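You operate a simulated robot arm through the tools that you are given. There is no shell and no other tool.

You run a simulated robot arm. Do the job below in one go: nothing can be reset, and whatever is moved stays where it is left.

## Task
Run the front nut free and move its lug to the long tray.
Fine: park the arm, switch back to TIGHT, leave the other bolted lug and the lug in the tray alone.

It is judged by the outcome, as a careful person would: the job done as asked, and still so three seconds after it is handed in. It fails if anything else is knocked over, pushed out of place, dropped, spilled or broken.

## Robot
A 7-joint arm with a two-finger gripper, fixed in place. Base frame: the origin is at the foot of the arm, x ahead of it, y to its left, z up; the work surface is at about z = -0.3. Readings come in cm, degrees, newtons and seconds.
With the tool pointing down near the work surface it reaches from about 22 to 56 cm from the base axis. Its first joint turns from -166.0 to 166.0 degrees. Payload 1.2 kg.
The TCP is the grasp point between the finger pads, 2.2 cm short of the fingertips. In the tool frame z runs along the fingers and y along their closing line. The gripper opens to 9.2 cm. The gripper's body begins 6.5 cm behind the TCP.
Orientation is that of the tool frame in the base frame, as a unit quaternion [w, x, y, z]. With the fingers straight down and closing along the base's y, the tool's x points along the base's -x, its y along +y and its z along -z.

## Interface
- The arm moves only by the tool send_rows. Its argument "deltas" is a list of rows, each a list of 7 numbers: the turn, a rotation vector about the tool's x, y, z in units of 45 degrees (1.0 is 45 degrees), then the shift along the tool's x, y, z in units of 400 mm (1.0 is 400 mm), then the finger opening in cm, from 0 to 9.2. In form: [[rx, ry, rz, dx, dy, dz, grip], ...]. A call has 1 to 20 rows; each row is the pose to reach, as a shift and turn from the pose commanded when the call began, along the tool's axes at that moment. A call with a number of a shift or a turn outside -1 to 1 is refused whole. Rows are played at 5 a second. More than 5 cm and 8.6 degrees between two rows, or a gripper value outside its range, and nothing of the call is played. Where a pose cannot be reached the arm comes as near as it can. A force on the tool above 50 N (or 10 N above the force at the start of the call, whichever is more), or a blocked arm, ends the call early, and 0.2 s more pass. Each finger halts on what it meets, pressing with about 26 N; the grip force reading is that of the motor and also rises with nothing between the fingers. The clock runs only during rows and for 0.2 s after the last one: add rows that repeat a pose to give the fingers time. The reply holds the time, the measured pose of the TCP, the force on the tool along the base axes, the opening and the grip force, in the units named above and with some noise, with the torque about the TCP (base axes, N m) and any sound that the robot's microphone picked up, and new pictures: "views" is both (left out), scene, wrist or none.
- Cameras (640 x 400 px; columns grow to the right, rows downward): "scene" is fixed at [22.06, -50.1, 84.3]; the picture's right is [0.99, -0.12, 0.00], its down [-0.12, -0.93, -0.34] and it looks along [0.04, 0.34, -0.94] (base axes); focal length 315 px, centre (320, 200). "wrist" rides on the gripper at [7.1, 1.9, -10.2] in the tool frame; the picture's right is [-0.26, 0.97, 0.00], its down [-0.75, -0.20, -0.62] and it looks along [-0.60, -0.16, 0.78] (tool axes); focal length 280 px, centre (320, 200).
- locate(camera, pixels): for up to 12 pixels [column, row] of the newest picture of that camera ("zoom" is the newest enlarged one), the place [x, y, z] in the base frame of the surface seen there, good to about 0.2 cm. The clock stands still meanwhile.
- enlarge(camera, box): a new picture of the part [left, top, right, bottom] of that camera's present view, enlarged. The clock stands still meanwhile.
- hand_in(): hands the job in; it is judged then, once.

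Unless the task says otherwise, let go and move clear before handing in.

The tools are called after "Call:" as a command line: name --pt "numbers of a row" for each row, then --argument value for the rest, lists and objects as JSON in quotes. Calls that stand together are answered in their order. send_rows: Moves the arm, as the interface text tells. Its arguments: {"type":"object","properties":{"deltas":{"type":"array","items":{"type":"array","items":{"type":"number"}}},"views":{"type":"string","enum":["both","scene","wrist","none"]}},"required":["deltas"]} The other tools are called the same way: locate (camera, pixels) gives the place of the surface under pixels of a picture; enlarge (camera, box) takes an enlarged picture of a part of a camera's view; hand_in () hands the job in.

At the start:

```text
t: 0.0
position: [9.86, -25.38, 44.58]
tool_rot: [0.0, 0.0, 1.0, 0.001]
ft_force: [-0.6, 0.6, 0.2]
torque: [0.04, -0.01, -0.02]
grip_width: 9.21
finger_force: 0.0
```

scene: 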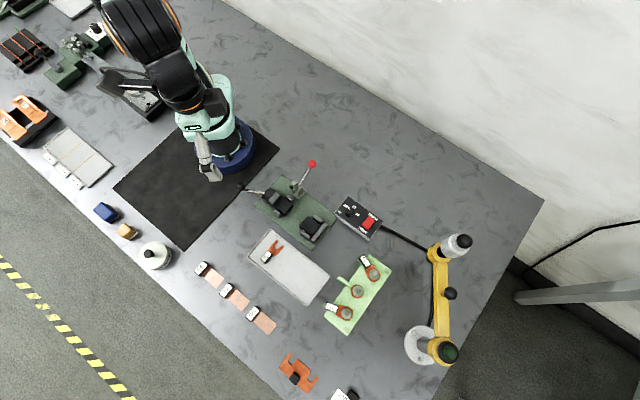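
wrist: 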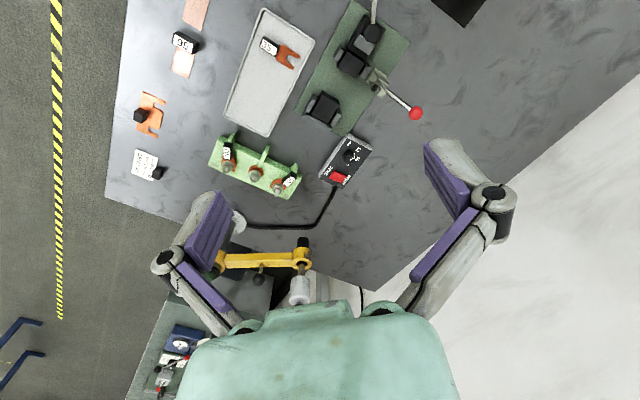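

The scene picture shows a green terminal block with bolted lugs around (355,290), a grey tray around (288,265), a switch box around (358,217) and a yellow arm holding a nut-runner around (445,300). I'll enlarge these areas before moving.

Call:
enlarge --camera "scene" --box '[300, 180, 480, 380]'

Call:
enlarge --camera "wrist" --box '[190, 110, 390, 310]'

```text
2.00 times, centred on (390, 280) of scene
```

zoom: 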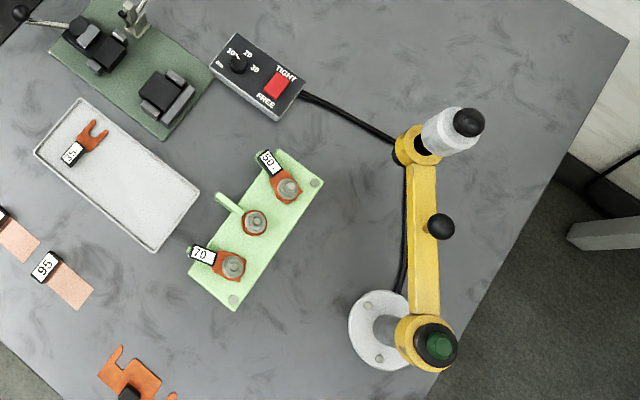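

```text
2.00 times, centred on (290, 210) of wrist
```

zoom: 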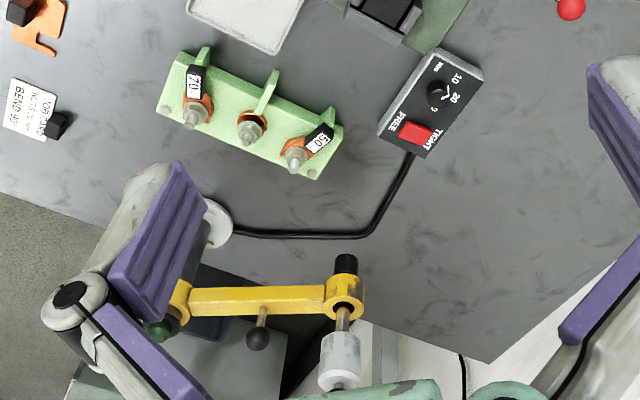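

The enlargements show lugs "70" and "50" bolted on the green block, a middle stud, a TIGHT/FREE rocker, and a pivoting nut-runner. I'll look at the other details: the note, the trays, and the places.

Call:
enlarge --camera "wrist" --box '[100, 100, 200, 200]'

Call:
enlarge --camera "scene" --box '[0, 0, 180, 200]'

Call:
enlarge --camera "wrist" --box '[200, 120, 310, 210]'

Call:
enlarge --camera "wrist" --box '[310, 120, 390, 200]'

Call:
enlarge --camera "scene" --box '[180, 140, 400, 350]'

Call:
enlarge --camera "scene" --box '[390, 220, 490, 380]'

```text
4.00 times, centred on (150, 150) of wrist
```

zoom: 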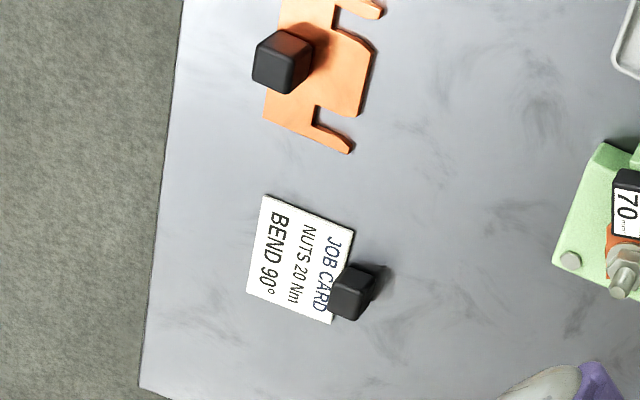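

```text
2.00 times, centred on (90, 100) of scene
```

zoom: 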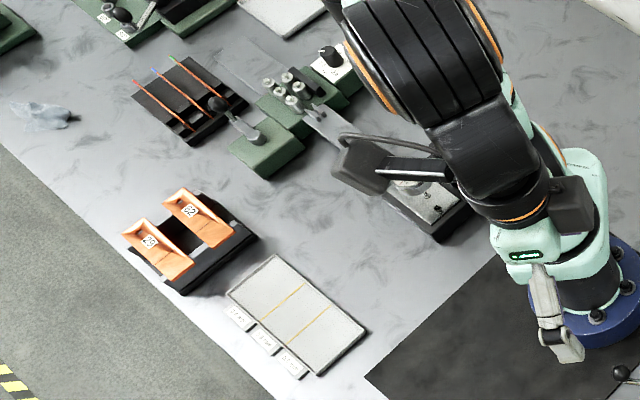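

```text
4.44 times, centred on (255, 165) of wrist
```

zoom: 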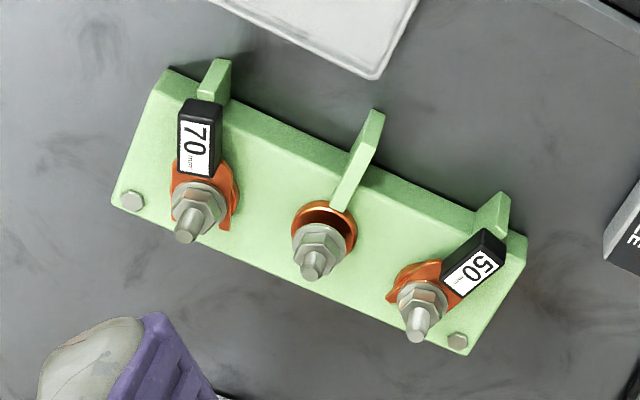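

```text
5.00 times, centred on (350, 160) of wrist
```

zoom: 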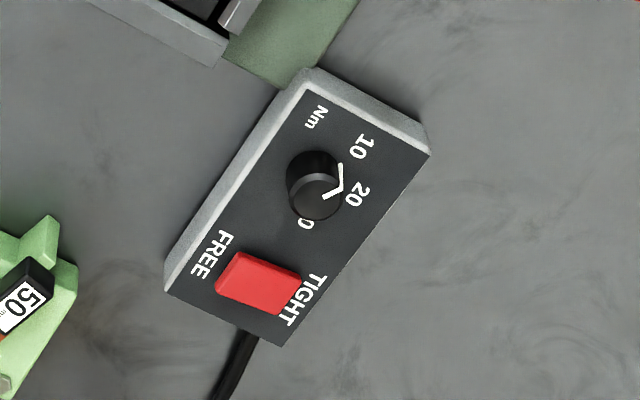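

```text
1.90 times, centred on (290, 245) of scene
```

zoom: 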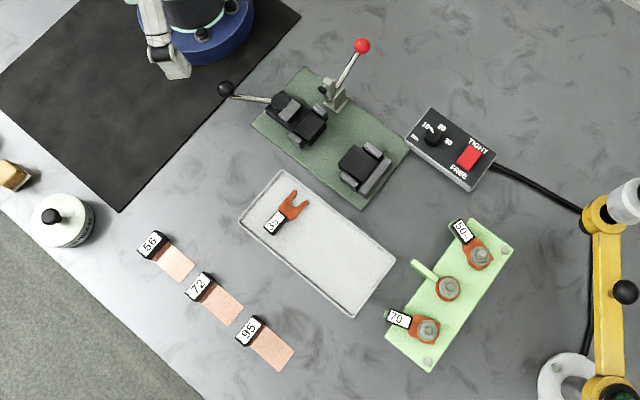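

```text
2.50 times, centred on (440, 300) of scene
```

zoom: 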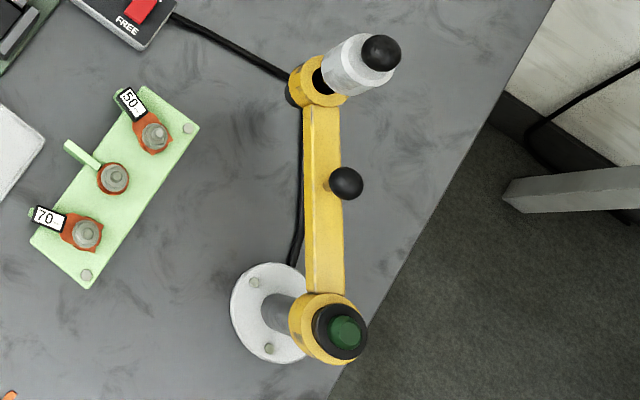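

I see three studs: 70, an empty middle one, and 50. I need coordinates of everything to decide which is "front" and to plan.

Call:
locate --camera "zoom" --pixels '[[155, 132], [115, 178], [88, 233], [130, 100], [47, 216], [187, 128], [86, 275], [145, 88], [35, 240], [80, 285], [198, 126], [140, 10]]'

Call:
locate --camera "scene" --pixels '[[459, 241], [440, 252], [450, 293], [446, 351], [415, 345], [430, 310], [369, 223], [350, 212], [268, 256], [276, 243], [272, 231], [330, 274]]'

Call:
locate --camera "wrist" --pixels '[[300, 290], [302, 262], [304, 242], [258, 280], [260, 262], [220, 258], [340, 177], [350, 155], [229, 167], [256, 174], [278, 187], [240, 225]]'

```text
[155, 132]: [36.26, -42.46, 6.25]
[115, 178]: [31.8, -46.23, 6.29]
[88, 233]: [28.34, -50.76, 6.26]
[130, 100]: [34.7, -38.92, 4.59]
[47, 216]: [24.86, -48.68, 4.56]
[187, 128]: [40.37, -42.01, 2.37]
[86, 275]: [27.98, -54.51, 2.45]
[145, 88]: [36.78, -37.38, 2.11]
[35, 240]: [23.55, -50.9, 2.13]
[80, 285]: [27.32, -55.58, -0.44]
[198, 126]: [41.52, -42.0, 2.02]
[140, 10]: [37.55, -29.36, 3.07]
```

```text
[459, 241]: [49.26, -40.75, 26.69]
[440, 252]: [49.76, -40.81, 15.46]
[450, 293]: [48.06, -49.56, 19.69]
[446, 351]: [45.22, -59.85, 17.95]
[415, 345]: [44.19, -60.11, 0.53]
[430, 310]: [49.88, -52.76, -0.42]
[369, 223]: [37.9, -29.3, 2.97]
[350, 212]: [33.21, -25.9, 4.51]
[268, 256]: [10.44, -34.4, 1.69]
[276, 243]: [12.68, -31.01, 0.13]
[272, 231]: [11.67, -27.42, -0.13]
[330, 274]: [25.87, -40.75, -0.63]
```

```text
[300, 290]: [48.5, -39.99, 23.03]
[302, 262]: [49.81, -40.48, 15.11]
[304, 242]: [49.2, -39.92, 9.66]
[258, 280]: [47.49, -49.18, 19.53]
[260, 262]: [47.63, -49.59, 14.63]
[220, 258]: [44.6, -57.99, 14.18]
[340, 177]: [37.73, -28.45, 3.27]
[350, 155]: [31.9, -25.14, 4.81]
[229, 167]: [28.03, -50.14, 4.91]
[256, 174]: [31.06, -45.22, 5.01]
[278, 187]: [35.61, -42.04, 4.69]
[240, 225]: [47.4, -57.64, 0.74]
```

The front edge of the bench, with the floor stripes, is at the lower left. The 70 nut near (28.3,-50.7) is closest to it, so it is the front nut, and the pale tray holding lug 35 is the long tray. I'll move the hand to get a closer wrist view of the block, switch and runner.

Call:
send_rows --pt "0 0 0.111 -0.038 0.001 0.045 9.2" --pt "0 0 0.222 -0.076 0.002 0.09 9.2" --pt "0 0 0.333 -0.114 0.004 0.137 9.2" --pt "0 0 0.444 -0.152 0.005 0.18 9.2" --pt "0 0 0.555 -0.19 0.006 0.228 9.2" --pt "0 0 0.666 -0.227 0.007 0.27 9.2" --pt "0 0 0.777 -0.265 0.009 0.32 9.2" --pt "0 0 0.889 -0.303 0.01 0.365 9.2" --pt "0 0 0.889 -0.303 0.01 0.365 9.2" --views "both"

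```text
t: 2.0
position: [22.0, -25.02, 30.08]
tool_rot: [0.0, 0.343, 0.939, 0.001]
ft_force: [-0.6, 0.5, 0.4]
torque: [-0.01, 0.01, 0.01]
grip_width: 9.17
finger_force: 0.0
```

scene: 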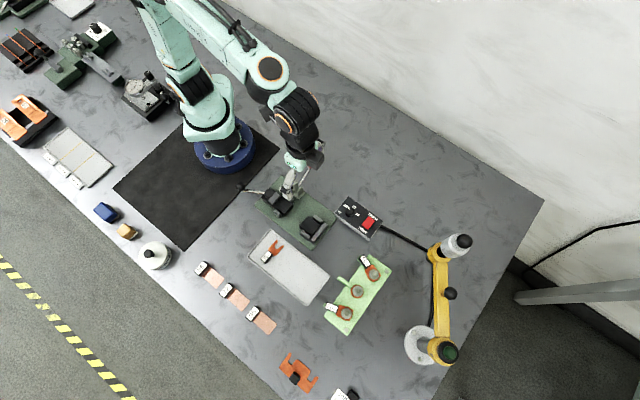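
wrist: 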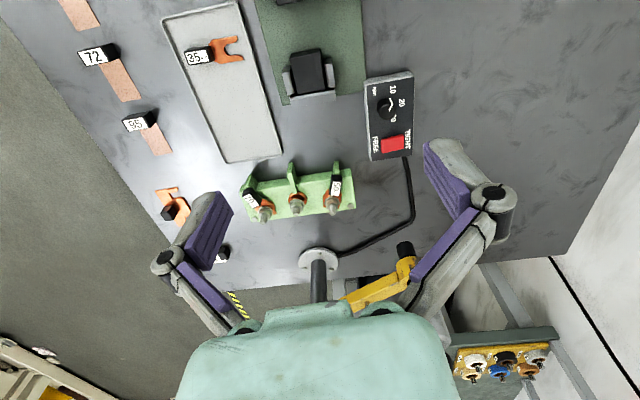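

The arm reached (22,-25,30), and the wrist view shows the block at (298,195), the switch at (390,120) and the runner column at (318,265). I'll enlarge the switch and the block.

Call:
enlarge --camera "wrist" --box '[350, 60, 430, 170]'

Call:
enlarge --camera "wrist" --box '[235, 155, 365, 235]'

Call:
enlarge --camera "wrist" --box '[290, 220, 440, 320]'

Call:
locate --camera "wrist" --pixels '[[383, 146], [392, 143], [402, 140], [369, 160], [409, 157], [364, 80], [412, 72], [388, 108], [376, 148], [404, 250], [408, 262], [318, 280]]'

```text
3.64 times, centred on (390, 115) of wrist
```

zoom: 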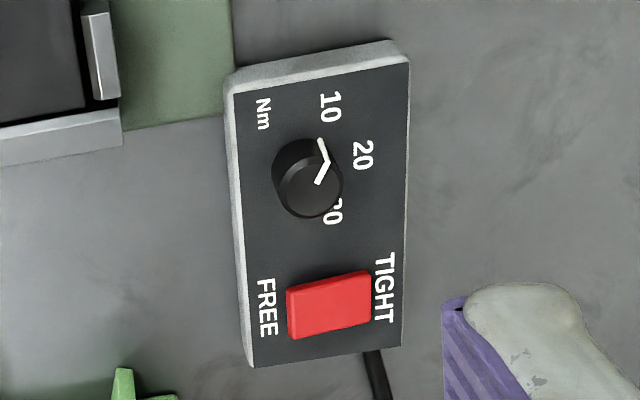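

```text
4.92 times, centred on (300, 195) of wrist
```

zoom: 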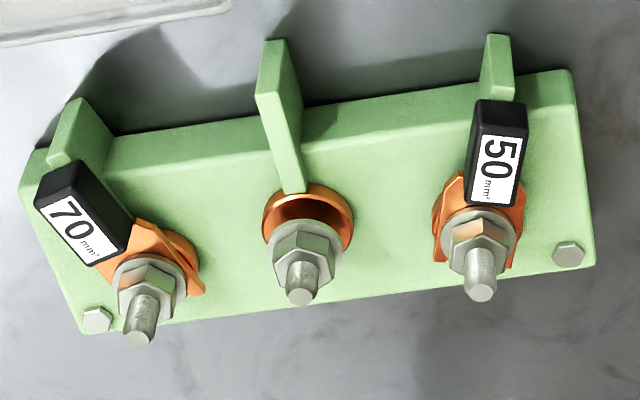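

```text
4.00 times, centred on (365, 270) of wrist
```

zoom: 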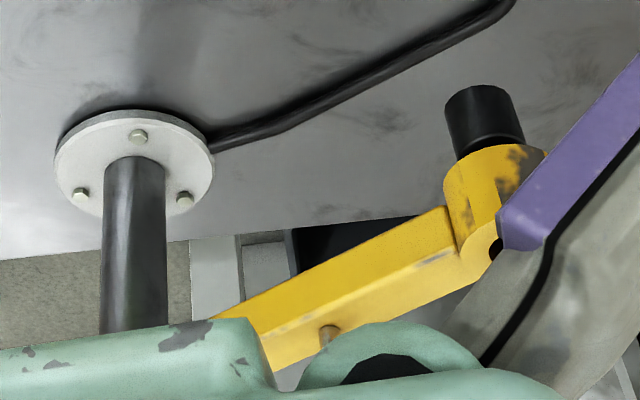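

```text
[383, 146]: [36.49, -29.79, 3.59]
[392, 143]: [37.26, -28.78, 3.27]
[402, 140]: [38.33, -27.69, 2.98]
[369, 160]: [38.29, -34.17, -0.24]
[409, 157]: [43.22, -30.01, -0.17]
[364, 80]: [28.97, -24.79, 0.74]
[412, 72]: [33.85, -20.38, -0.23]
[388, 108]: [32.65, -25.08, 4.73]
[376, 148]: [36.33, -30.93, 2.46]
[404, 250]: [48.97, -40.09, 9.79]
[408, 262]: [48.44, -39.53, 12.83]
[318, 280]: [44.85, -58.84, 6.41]
```

Locating the rocker gives its FREE end at z 3.6 and its TIGHT end at z 3.0, so it is on TIGHT now. I'll close the fingers and hover over the FREE end at about (36.7,-29.6).

Call:
send_rows --pt "0 0 0 -0.07 0.03 0 0" --pt "0 0 0 -0.14 0.06 0 0" --pt "0 0 0 -0.21 0.09 0 0" --pt "0 0 0 -0.28 0.12 0 0" --pt "0 0 0 -0.354 0.1485 0 0" --pt "0 0 0 -0.354 0.1485 0.09 0" --pt "0 0 0 -0.354 0.1485 0.18 0" --pt "0 0 0 -0.354 0.1485 0.27 0" --pt "0 0 0 -0.354 0.1485 0.36 0" --pt "0 0 0 -0.354 0.1485 0.44 0" --pt "0 0 0 -0.354 0.1485 0.525 0" --pt "0 0 0 -0.354 0.1485 0.525 0" --views "both"

```text
t: 4.6
position: [36.84, -29.46, 8.81]
tool_rot: [0.0, 0.342, 0.94, 0.001]
ft_force: [0.3, 0.1, 0.5]
torque: [0.03, 0.0, -0.05]
grip_width: 0.0
finger_force: 26.2
```

scene: 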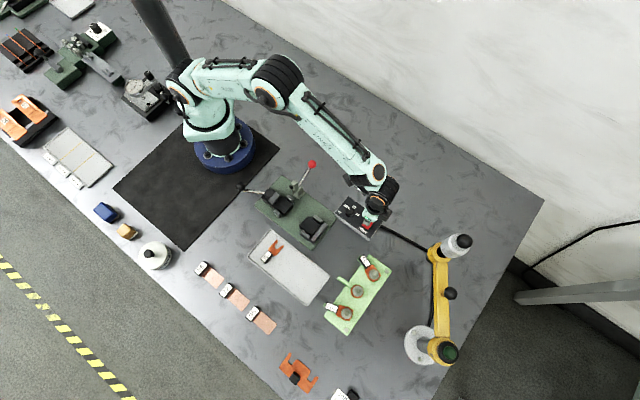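
wrist: 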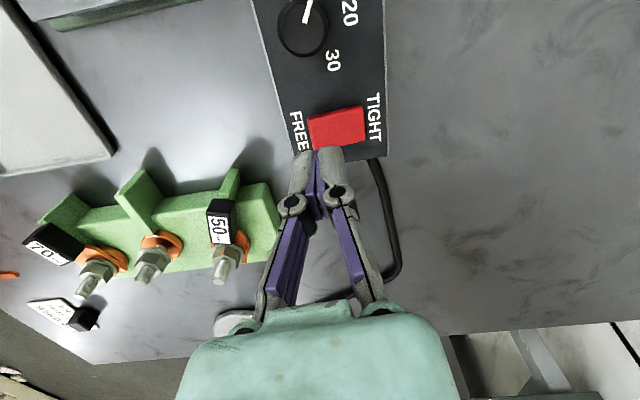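

The closed fingertips hover near the FREE end, and the rocker is seen at (312..368,105..147). I'll measure it more exactly before pressing.

Call:
locate --camera "wrist" --pixels '[[314, 122], [320, 143], [337, 128], [360, 110], [364, 134], [300, 130], [373, 115], [300, 100]]'

Call:
enlarge --camera "wrist" --box '[260, 60, 420, 220]'

```text
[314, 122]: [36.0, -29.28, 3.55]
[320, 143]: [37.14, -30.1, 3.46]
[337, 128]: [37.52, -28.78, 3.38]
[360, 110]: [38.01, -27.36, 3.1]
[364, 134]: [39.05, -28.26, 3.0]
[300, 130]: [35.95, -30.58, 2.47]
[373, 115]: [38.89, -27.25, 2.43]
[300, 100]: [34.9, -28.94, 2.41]
```

```text
2.50 times, centred on (340, 140) of wrist
```

zoom: 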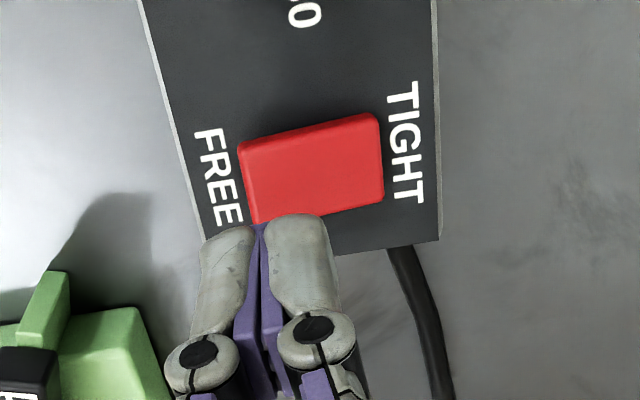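

The FREE end sits at about (36.5,-29.7,3.55) and the fingertips are just over it at z about 6.6. I'll press it down to about z 2.8 and lift again.

Call:
send_rows --pt "0 0 0 0 -0.005 0.03 0" --pt "0 0 0 0 -0.005 0.06 0" --pt "0 0 0 0 -0.005 0.075 0" --pt "0 0 0 0 -0.005 0.082 0" --pt "0 0 0 0 -0.005 0.089 0" --pt "0 0 0 0 -0.005 0.095 0" --pt "0 0 0 0 -0.005 0.095 0" --views "wrist"

```text
t: 6.2
position: [36.48, -29.66, 5.33]
tool_rot: [0.0, 0.342, 0.94, 0.001]
ft_force: [-3.2, 0.6, 8.9]
torque: [0.07, -0.04, 0.04]
grip_width: 0.01
finger_force: 25.7
```

wrist: 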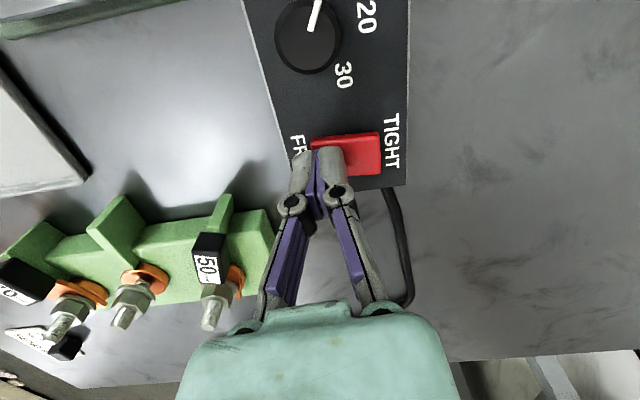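

The tips are at z about 3.1 with 9 N of resistance and no click, so the rocker hasn't flipped yet. I'll press further in small steps.

Call:
send_rows --pt "0 0 0 0 0 0.008 0" --pt "0 0 0 0 0 0.016 0" --pt "0 0 0 0 0 0.022 0" --pt "0 0 0 0 0 0.022 0" --views "wrist"

```text
t: 6.7
position: [36.65, -29.81, 5.26]
tool_rot: [0.0, 0.342, 0.94, 0.0]
ft_force: [-4.3, 4.4, 12.3]
torque: [0.11, 0.0, 0.07]
grip_width: 0.0
finger_force: 25.7
stopped in row 2: the force on the tool passed its limit at 60 N (the readings are from after the stop); the commanded pose is now the measured one
```

wrist: 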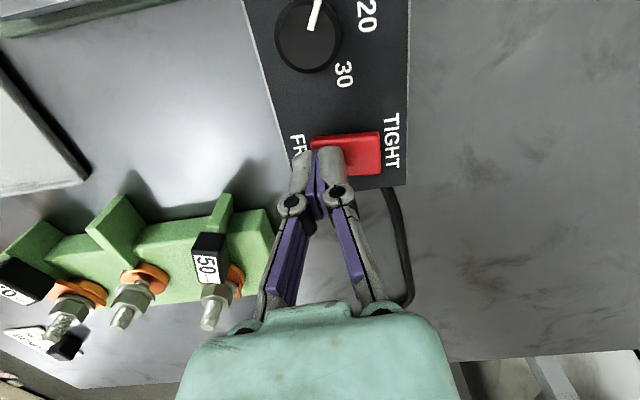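

The force peaked at 60 N with the tips at z about 3.06, so either the rocker bottomed out or it is already over. I'll lift and check the rocker's tilt.

Call:
send_rows --pt "0 0 0 0 0 -0.03 0" --pt "0 0 0 0 0 -0.08 0" --pt "0 0 0 0 0 -0.13 0" --pt "0 0 0 0 0 -0.13 0" --views "wrist"

Call:
enlarge --camera "wrist" --box '[260, 60, 420, 220]'

```text
t: 7.7
position: [36.58, -29.67, 10.48]
tool_rot: [0.001, 0.342, 0.94, 0.0]
ft_force: [0.3, 0.4, 0.9]
torque: [0.0, 0.0, 0.01]
grip_width: 0.0
finger_force: 26.2
```

wrist: 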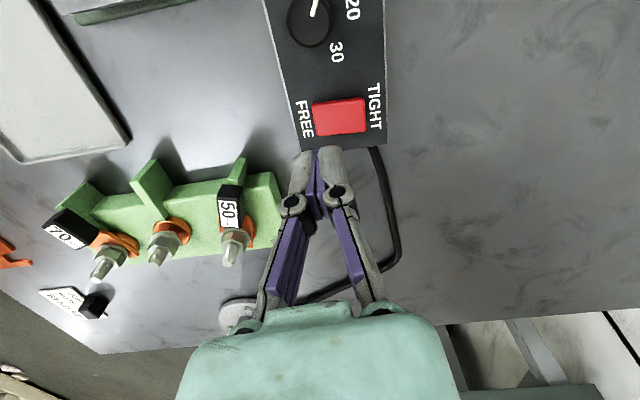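

```text
2.50 times, centred on (340, 140) of wrist
```

zoom: 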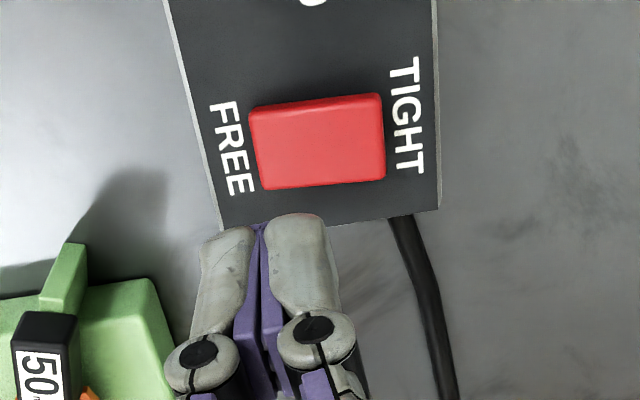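

Call:
locate --camera "zoom" --pixels '[[260, 125], [268, 180], [315, 145], [372, 105], [376, 168], [235, 150], [405, 115]]'

```text
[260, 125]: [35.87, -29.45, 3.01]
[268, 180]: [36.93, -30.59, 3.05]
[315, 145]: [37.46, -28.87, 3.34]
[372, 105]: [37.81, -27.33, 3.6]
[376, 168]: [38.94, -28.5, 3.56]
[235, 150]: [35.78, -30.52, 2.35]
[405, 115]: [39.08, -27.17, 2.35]
```

The FREE end is now at z 3.0 and the TIGHT end at 3.6, so the switch is on FREE. Next I'll back up and tilt the hand outward to inspect the runner (spindle, ball knob, green top).

Call:
send_rows --pt "0 0 0 0.01 -0.005 -0.08 0" --pt "0 0 0 0.03 -0.015 -0.16 2" --pt "0 -0.08 0 0.05 -0.03 -0.24 4" --pt "0 -0.17 0 0.08 -0.045 -0.32 6" --pt "0 -0.26 0 0.11 -0.06 -0.4 8" --pt "0 -0.35 0 0.14 -0.075 -0.47 9.2" --pt "0 -0.44 0 0.16 -0.09 -0.53 9.2" --pt "0 -0.53 0 0.18 -0.1 -0.58 9.2" --pt "0 -0.62 0 0.192 -0.106 -0.61 9.2" --pt "0 -0.667 0 0.192 -0.106 -0.61 9.2" --pt "0 -0.667 0 0.192 -0.106 -0.61 9.2" --views "both"

```text
t: 10.1
position: [27.97, -28.21, 34.77]
tool_rot: [0.243, 0.33, 0.908, -0.089]
ft_force: [-0.5, 0.0, -0.2]
torque: [0.06, -0.04, 0.0]
grip_width: 9.21
finger_force: 0.0
```

scene: 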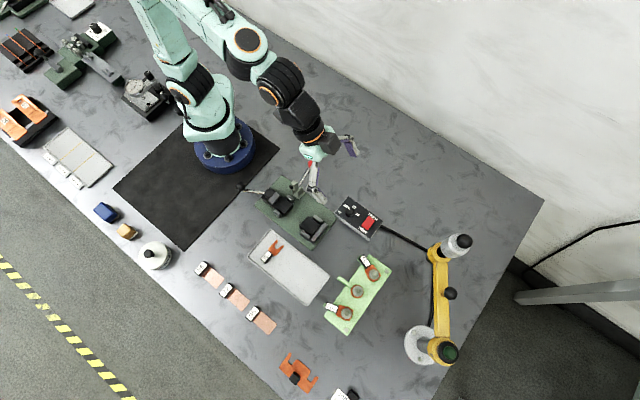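
wrist: 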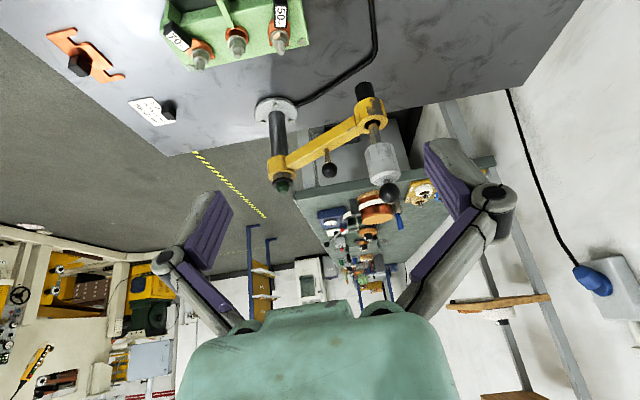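

The runner is clearly visible at (270..400, 80..205), with up pointing down in the picture. I'll enlarge and measure it.

Call:
enlarge --camera "wrist" --box '[250, 70, 420, 215]'

Call:
locate --camera "wrist" --pixels '[[363, 90], [369, 106], [374, 130], [381, 150], [386, 175], [389, 195], [330, 170], [328, 152], [326, 142], [281, 165], [283, 185], [278, 140]]'

```text
2.76 times, centred on (335, 142) of wrist
```

zoom: 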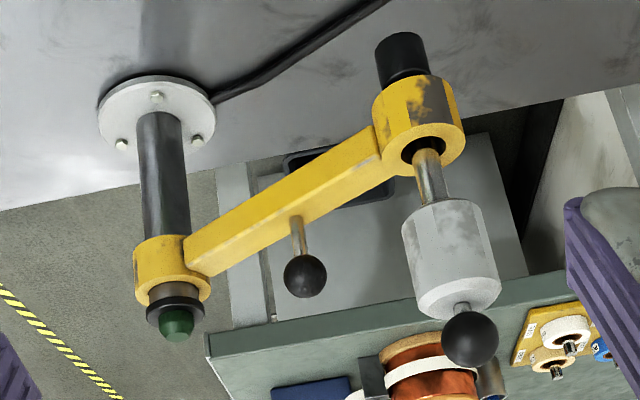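

```text
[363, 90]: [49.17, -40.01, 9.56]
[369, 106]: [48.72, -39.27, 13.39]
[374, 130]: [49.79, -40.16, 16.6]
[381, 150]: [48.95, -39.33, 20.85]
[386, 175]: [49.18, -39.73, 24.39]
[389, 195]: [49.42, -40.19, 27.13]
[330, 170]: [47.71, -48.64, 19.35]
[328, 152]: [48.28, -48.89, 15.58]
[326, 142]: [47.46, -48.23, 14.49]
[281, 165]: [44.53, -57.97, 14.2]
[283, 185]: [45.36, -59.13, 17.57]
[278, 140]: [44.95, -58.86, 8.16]
```

The runner is a post near (45.6,-59.9) with a yellow swing bar, and a plunger whose top black ball is at about (50.1,-40.6,26.7). All three studs lie on its 19.7 cm arc. I'll test the reach by approaching that ball with the hand tilted 50°, stopping about 7 cm short.

Call:
send_rows --pt "0 -0.055 0 -0.046 0.015 0.038 6" --pt "0 -0.11 0 -0.093 0.03 0.076 6" --pt "0 -0.166 0 -0.14 0.044 0.114 6" --pt "0 -0.222 0 -0.187 0.059 0.152 6" --pt "0 -0.277 0 -0.233 0.074 0.19 6" --pt "0 -0.333 0 -0.28 0.088 0.229 6" --pt "0 -0.388 0 -0.326 0.103 0.267 6" --pt "0 -0.444 0 -0.373 0.118 0.305 6" --pt "0 -0.444 0 -0.373 0.118 0.305 6" --views "both"

```text
t: 12.1
position: [45.6, -36.54, 31.64]
tool_rot: [0.398, 0.309, 0.851, -0.144]
ft_force: [0.2, 0.8, -0.1]
torque: [-0.01, -0.03, 0.01]
grip_width: 6.0
finger_force: 0.0
```

scene: 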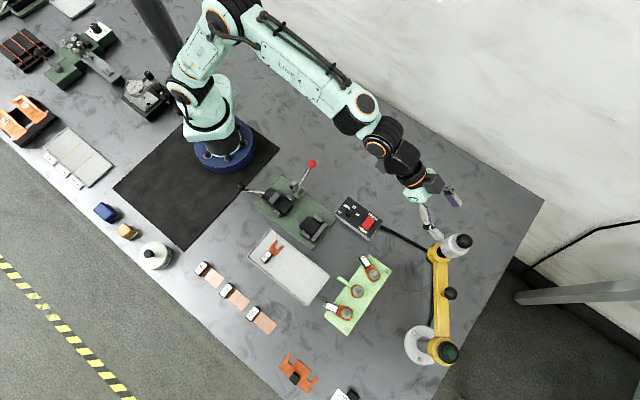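
wrist: 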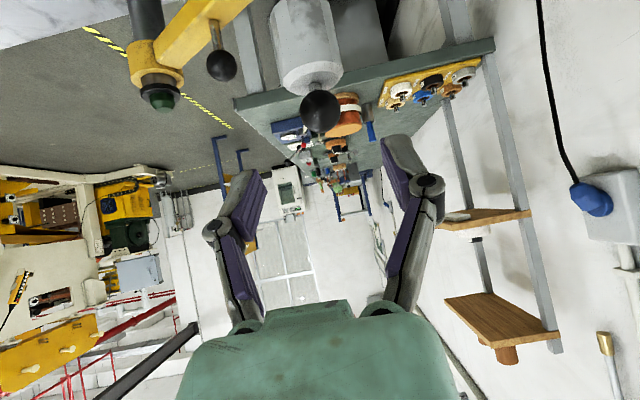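

The pose was reached. The ball is at (320,112) in the wrist view, between the fingers, so I'll measure it exactly.

Call:
locate --camera "wrist" --pixels '[[320, 111], [304, 111], [335, 111], [320, 128], [305, 80], [305, 50], [335, 78], [222, 66], [218, 42], [156, 90]]'

Call:
locate --camera "scene" --pixels '[[464, 241], [464, 237], [460, 241], [469, 241], [452, 245], [450, 293]]'

```text
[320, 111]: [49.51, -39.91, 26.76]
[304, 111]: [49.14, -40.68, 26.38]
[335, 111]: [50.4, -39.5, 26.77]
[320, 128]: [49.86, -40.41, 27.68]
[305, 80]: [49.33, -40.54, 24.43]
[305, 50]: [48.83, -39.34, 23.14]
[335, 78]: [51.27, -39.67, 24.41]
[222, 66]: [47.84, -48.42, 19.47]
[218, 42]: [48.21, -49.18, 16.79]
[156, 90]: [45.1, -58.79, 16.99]
```

```text
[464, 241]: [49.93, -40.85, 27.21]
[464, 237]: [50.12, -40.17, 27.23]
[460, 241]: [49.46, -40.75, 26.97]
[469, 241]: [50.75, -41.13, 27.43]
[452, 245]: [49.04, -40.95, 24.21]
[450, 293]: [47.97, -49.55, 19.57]
```

The ball centre works out to about (50.4,-40.7,26.25), straight ahead along the fingers. I'll advance 7.3 cm and close on the ball.

Call:
send_rows --pt "0 0 0 0 -0.001 0.04 6" --pt "0 0 0 0.001 -0.002 0.08 6" --pt "0 0 0 0.001 -0.003 0.12 6" --pt "0 0 0 0.0015 -0.003 0.15 6" --pt "0 0 0 0.0015 -0.003 0.17 6" --pt "0 0 0 0.0015 -0.003 0.1825 6" --pt "0 0 0 0.0015 -0.003 0.1825 6" --views "both"

```text
t: 13.7
position: [49.94, -40.35, 26.91]
tool_rot: [0.397, 0.31, 0.852, -0.145]
ft_force: [0.4, 0.5, -0.4]
torque: [0.0, -0.02, 0.02]
grip_width: 6.0
finger_force: 0.0
```

scene: 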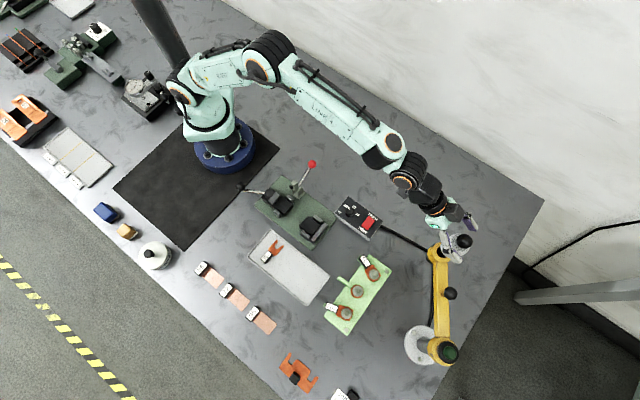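
wrist: 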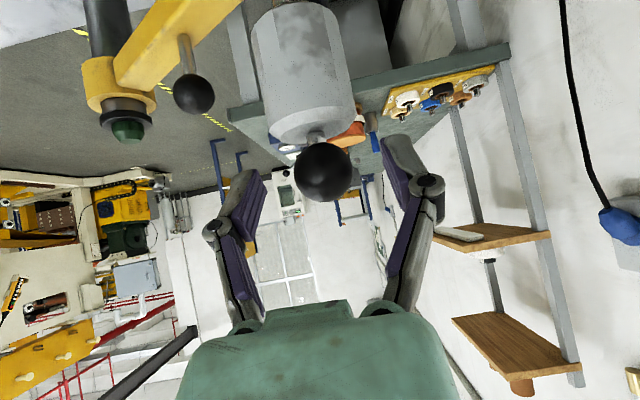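

The ball at (322,170) is centred between the pads, near the fingertips. I'll close on it.

Call:
send_rows --pt "0 0 0 0 0 0 4" --pt "0 0 0 0 0 0 3" --pt "0 0 0 0 0 0 2" --pt "0 0 0 0 0 0 1" --pt "0 0 0 0 0 0 1" --views "wrist"

```text
t: 14.9
position: [49.87, -40.27, 26.92]
tool_rot: [0.397, 0.309, 0.852, -0.143]
ft_force: [3.8, 11.3, 1.5]
torque: [0.05, -0.04, 0.08]
grip_width: 2.67
finger_force: 28.4
```

wrist: 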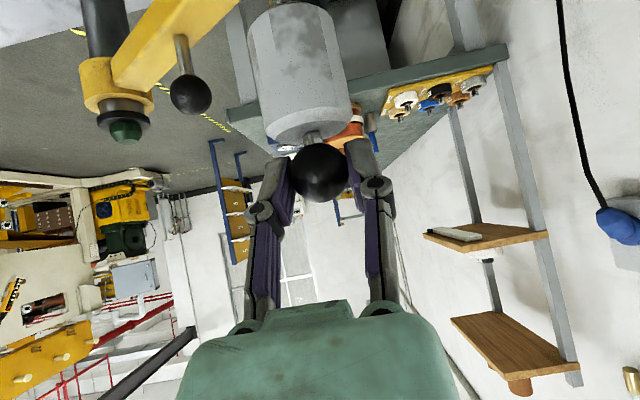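

The ball is gripped at 2.67 cm, with a small sideways preload of about 11 N along +y. I'll swing the arm the first 10° along its arc about the post, watching the force.

Call:
send_rows --pt "0 0 0 0.0008 0.0015 -0.001 1" --pt "0.0121 0 0.0101 0.0129 -0.0083 -0.0155 1" --pt "0.0242 0 0.0202 0.0249 -0.0181 -0.0299 1" --pt "0.0362 0 0.0302 0.0363 -0.0296 -0.0436 1" --pt "0.0483 0 0.0403 0.0477 -0.041 -0.0573 1" --pt "0.0483 0 0.0403 0.0477 -0.041 -0.0573 1" --views "both"

```text
t: 16.3
position: [46.35, -39.72, 26.74]
tool_rot: [0.392, 0.332, 0.844, -0.156]
ft_force: [0.5, 10.1, -4.0]
torque: [0.13, 0.14, 0.03]
grip_width: 2.66
finger_force: 28.1
```

scene: 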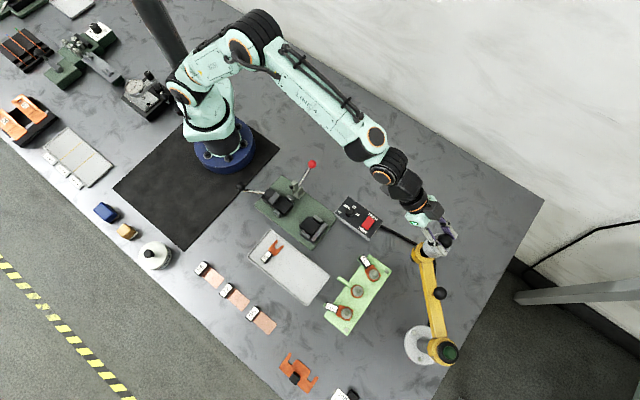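
wrist: 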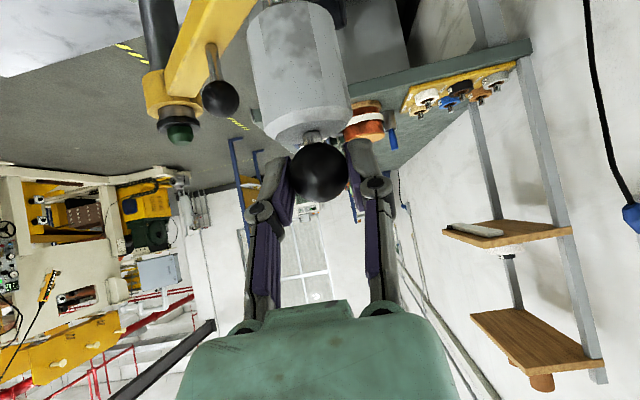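

The arm swings freely: the ball is now at about angle 86° with only small forces. I'll continue another 20° along the arc with a slight outward correction.

Call:
send_rows --pt "0.0121 0 0.0102 0.0109 -0.013 -0.0129 1" --pt "0.0242 0 0.0204 0.0218 -0.026 -0.0258 1" --pt "0.0363 0 0.0306 0.0316 -0.0411 -0.0372 1" --pt "0.0484 0 0.0408 0.041 -0.0567 -0.0483 1" --pt "0.0605 0 0.051 0.0499 -0.073 -0.0587 1" --pt "0.0726 0 0.0612 0.0582 -0.0899 -0.0687 1" --pt "0.0847 0 0.0714 0.0662 -0.1073 -0.0779 1" --pt "0.0968 0 0.0816 0.0736 -0.1252 -0.0867 1" --pt "0.0968 0 0.0816 0.0736 -0.1252 -0.0867 1" --views "both"

```text
t: 18.3
position: [39.83, -40.19, 26.91]
tool_rot: [0.385, 0.371, 0.827, -0.171]
ft_force: [-0.4, 5.1, -1.5]
torque: [-0.11, -0.14, 0.24]
grip_width: 2.67
finger_force: 28.5
```

scene: 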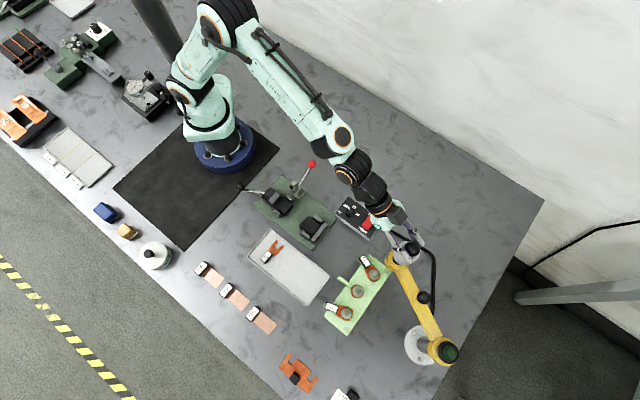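
wrist: 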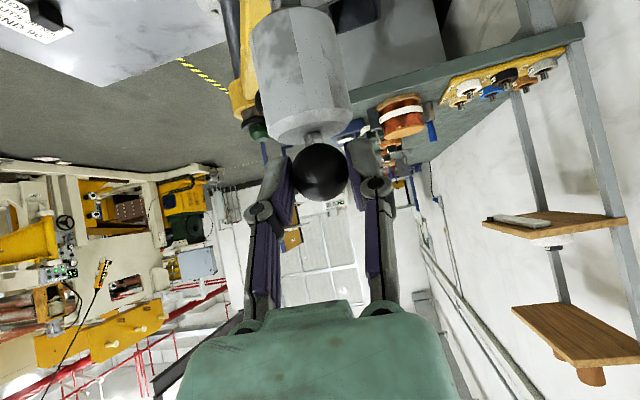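

The ball is now at angle about 105.6° with about 5 N of force. I'll continue 25° more along the arc, passing above the 50 stud.

Call:
send_rows --pt "0.0115 0 0.0097 0.0058 -0.0192 -0.007 1" --pt "0.0229 0 0.0193 0.0116 -0.0384 -0.0139 1" --pt "0.0344 0 0.029 0.0159 -0.0585 -0.0192 1" --pt "0.0458 0 0.0386 0.0203 -0.0785 -0.0245 1" --pt "0.0573 0 0.0483 0.0234 -0.0991 -0.0284 1" --pt "0.0687 0 0.0579 0.0266 -0.1197 -0.0323 1" --pt "0.0802 0 0.0676 0.0286 -0.1407 -0.0348 1" --pt "0.0916 0 0.0772 0.0306 -0.1616 -0.0373 1" --pt "0.103 0 0.0869 0.0314 -0.1828 -0.0384 1" --pt "0.1145 0 0.0965 0.0322 -0.204 -0.0395 1" --pt "0.1145 0 0.0965 0.0322 -0.204 -0.0395 1" --views "both"

```text
t: 20.7
position: [32.15, -44.21, 26.97]
tool_rot: [0.374, 0.421, 0.803, -0.196]
ft_force: [0.5, -0.5, 0.4]
torque: [-0.05, 0.02, 0.09]
grip_width: 2.67
finger_force: 28.3
```

scene: 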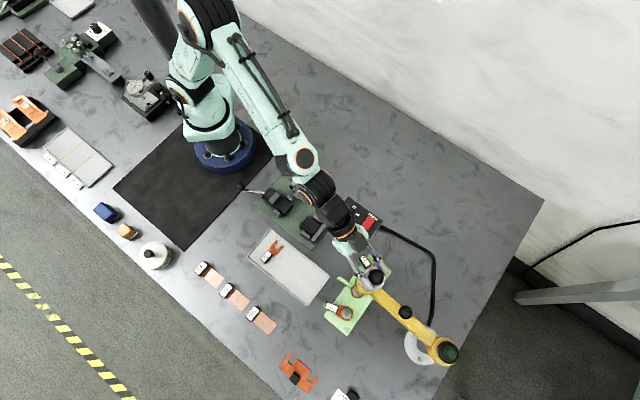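
wrist: 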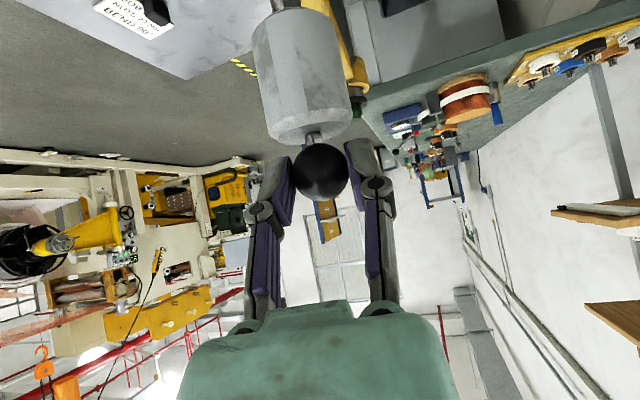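

The ball is at angle about 131° with no side force, and the 70 stud at (346,313) is still visible in the scene. I'll measure that stud exactly before the final part of the swing.

Call:
enlarge --camera "scene" --box '[310, 260, 410, 340]'

```text
5.00 times, centred on (360, 300) of scene
```

zoom: 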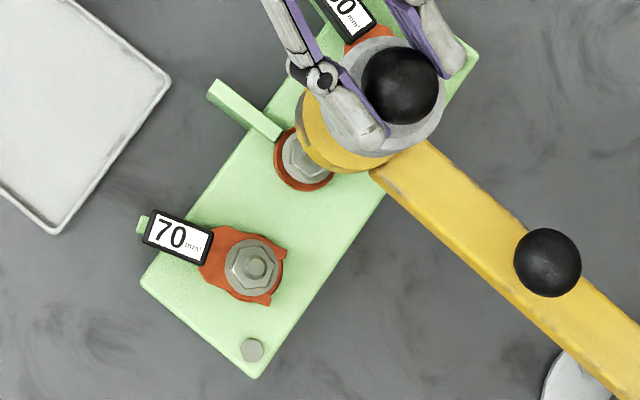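

Call:
locate --camera "zoom" --pixels '[[256, 267], [249, 267], [263, 267], [256, 260], [256, 274], [240, 270], [272, 270], [400, 85], [548, 262], [178, 236], [210, 262], [240, 295]]'

Call:
locate --camera "scene" --pixels '[[449, 352], [443, 352], [455, 352], [449, 358], [404, 311]]'

```text
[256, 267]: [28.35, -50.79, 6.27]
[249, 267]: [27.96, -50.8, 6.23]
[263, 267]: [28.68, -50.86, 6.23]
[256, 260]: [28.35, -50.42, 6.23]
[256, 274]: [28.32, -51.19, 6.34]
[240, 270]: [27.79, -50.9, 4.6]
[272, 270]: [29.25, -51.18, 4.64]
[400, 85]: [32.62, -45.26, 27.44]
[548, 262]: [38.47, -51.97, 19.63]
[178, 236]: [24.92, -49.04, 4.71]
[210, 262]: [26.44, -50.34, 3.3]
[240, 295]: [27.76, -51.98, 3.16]
```

```text
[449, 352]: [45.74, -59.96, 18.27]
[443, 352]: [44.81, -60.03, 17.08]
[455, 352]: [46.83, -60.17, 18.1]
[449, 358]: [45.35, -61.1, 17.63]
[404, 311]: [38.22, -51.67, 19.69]
```

The stud top is at (28.35,-50.8) and the ball centre at about (32.86,-45.14), which gives a remaining swing of about 21.3°. I'll move to bring the spindle directly over the front stud.

Call:
send_rows --pt "0.0117 0 0.0098 -0.0023 -0.0222 0.0028 1" --pt "0.0234 0 0.0197 -0.0046 -0.0443 0.0055 1" --pt "0.0351 0 0.0295 -0.0083 -0.066 0.0098 1" --pt "0.0468 0 0.0394 -0.0119 -0.0876 0.0141 1" --pt "0.0585 0 0.0492 -0.0169 -0.1087 0.02 1" --pt "0.0702 0 0.0591 -0.0218 -0.1297 0.0259 1" --pt "0.0819 0 0.0689 -0.028 -0.15 0.0333 1" --pt "0.0936 0 0.0787 -0.0342 -0.1703 0.0406 1" --pt "0.0936 0 0.0787 -0.0342 -0.1703 0.0406 1" --views "both"

Call:
enlarge --camera "scene" --box '[310, 260, 410, 340]'

```text
t: 22.7
position: [27.86, -49.75, 27.01]
tool_rot: [0.364, 0.459, 0.782, -0.213]
ft_force: [2.2, 0.1, -1.8]
torque: [0.27, 0.1, 0.16]
grip_width: 2.65
finger_force: 28.3
```

scene: 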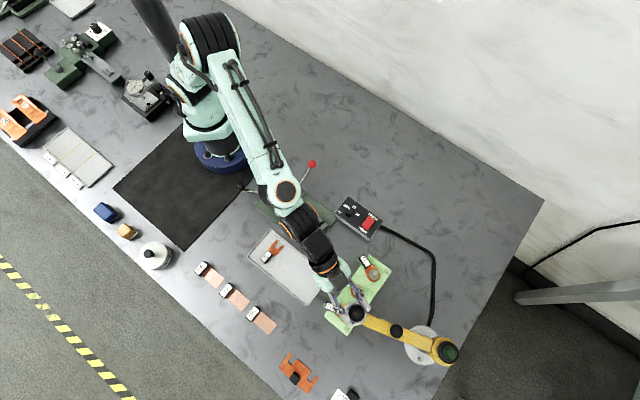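
wrist: 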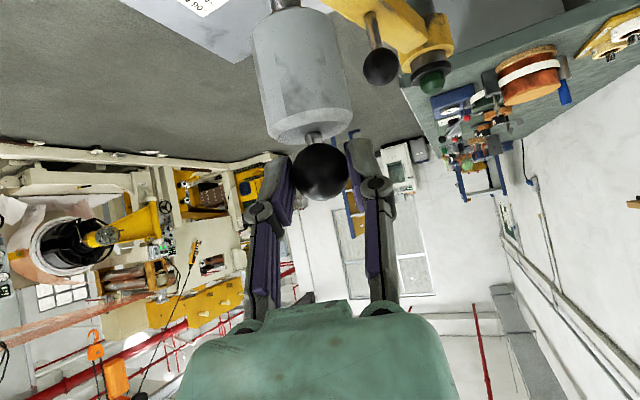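

```text
5.00 times, centred on (360, 300) of scene
```

zoom: 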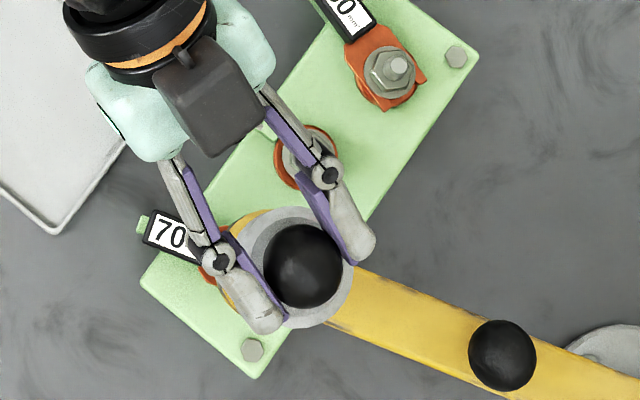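

The spindle head now appears above the 70 stud. I'll check the ball's exact location against the stud at (28.35,-50.8).

Call:
locate --camera "zoom" --pixels '[[302, 266], [290, 266], [314, 266], [302, 254], [302, 278], [502, 355], [342, 300], [262, 275]]'

Call:
locate --camera "wrist" --pixels '[[321, 172], [306, 172], [336, 172], [300, 80], [330, 80]]'

```text
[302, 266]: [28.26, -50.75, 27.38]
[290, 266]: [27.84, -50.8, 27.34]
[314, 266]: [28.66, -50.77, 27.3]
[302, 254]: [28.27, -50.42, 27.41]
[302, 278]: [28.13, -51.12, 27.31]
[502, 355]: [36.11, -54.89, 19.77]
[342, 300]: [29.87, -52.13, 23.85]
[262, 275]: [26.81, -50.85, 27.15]
```

```text
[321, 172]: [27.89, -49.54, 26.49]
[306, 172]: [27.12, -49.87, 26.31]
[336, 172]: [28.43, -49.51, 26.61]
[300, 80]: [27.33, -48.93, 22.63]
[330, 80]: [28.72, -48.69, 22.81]
```

The ball centre is at about (28.40,-50.76), aligned with the stud to within 0.1 cm. I'll push the plunger down 2 cm and watch force and sound.

Call:
send_rows --pt "0 0 0 0.0096 0 0.008 1" --pt "0 0 0 0.0191 0 0.0161 1" --pt "0 0 0 0.0287 0 0.0241 1" --pt "0 0 0 0.0383 0 0.0322 1" --pt "0 0 0 0.0383 0 0.0322 1" --views "wrist"

```text
t: 23.9
position: [27.71, -49.94, 24.91]
tool_rot: [0.365, 0.458, 0.782, -0.214]
ft_force: [-4.7, 1.9, 4.6]
torque: [-0.59, -0.33, -0.15]
grip_width: 2.67
finger_force: 27.8
```

wrist: 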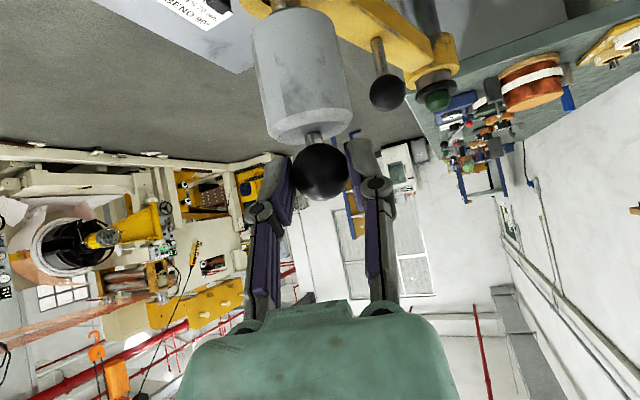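

The plunger came down 2.1 cm with about 5 N and the ball still held. I'll continue down in small steps until the socket meets the nut.

Call:
send_rows --pt "0 0 0 0.0057 0 0.0048 1" --pt "0 0 0 0.0115 0 0.0097 1" --pt "0 0 0 0.0172 0 0.0145 1" --pt "0 0 0 0.0229 0 0.0193 1" --pt "0 0 0 0.0229 0 0.0193 1" --views "both"

```text
t: 25.1
position: [27.75, -49.85, 23.83]
tool_rot: [0.365, 0.457, 0.783, -0.212]
ft_force: [-4.4, 1.8, 5.8]
torque: [-0.02, 0.07, -0.02]
grip_width: 2.68
finger_force: 28.5
```

scene: 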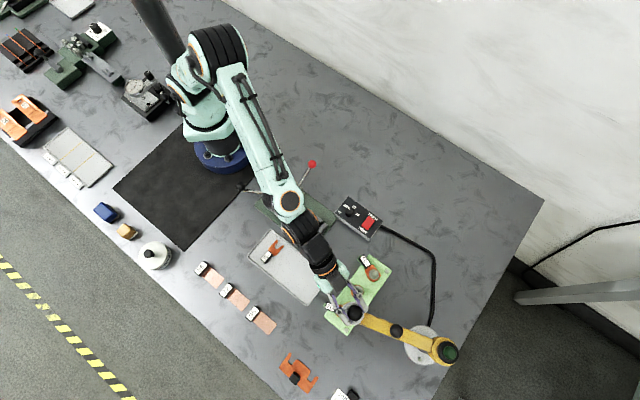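
wrist: 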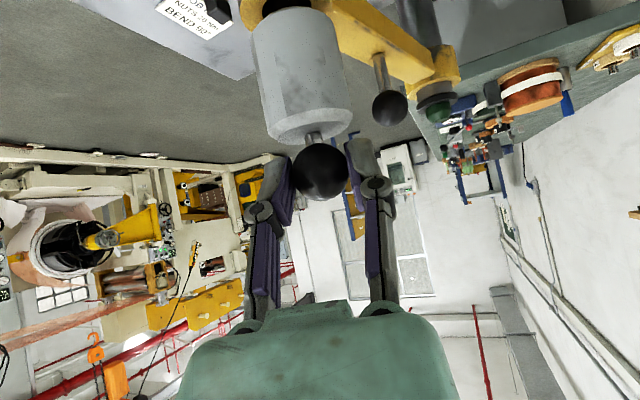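

The plunger is 3.2 cm down with still only about 6 N, so I'll keep going in fine steps.

Call:
send_rows --pt "0 0 0 0.0038 0 0.0032 1" --pt "0 0 0 0.0077 0 0.0064 1" --pt "0 0 0 0.0115 0 0.0097 1" --pt "0 0 0 0.0153 0 0.0129 1" --pt "0 0 0 0.0153 0 0.0129 1" --views "wrist"

```text
t: 26.3
position: [27.85, -49.76, 22.91]
tool_rot: [0.365, 0.459, 0.782, -0.214]
ft_force: [-10.3, 5.8, 7.0]
torque: [-0.27, -0.09, -0.12]
grip_width: 2.69
finger_force: 28.4
```

wrist: 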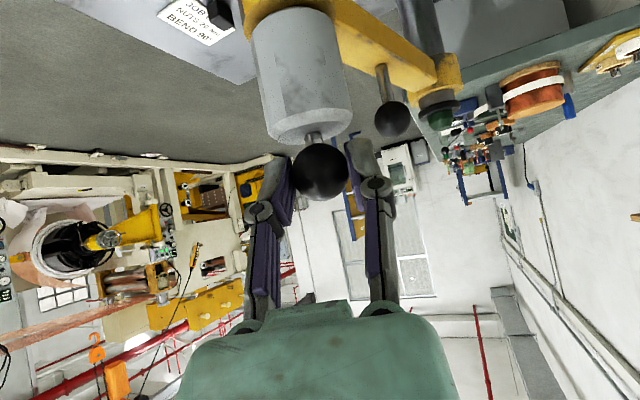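

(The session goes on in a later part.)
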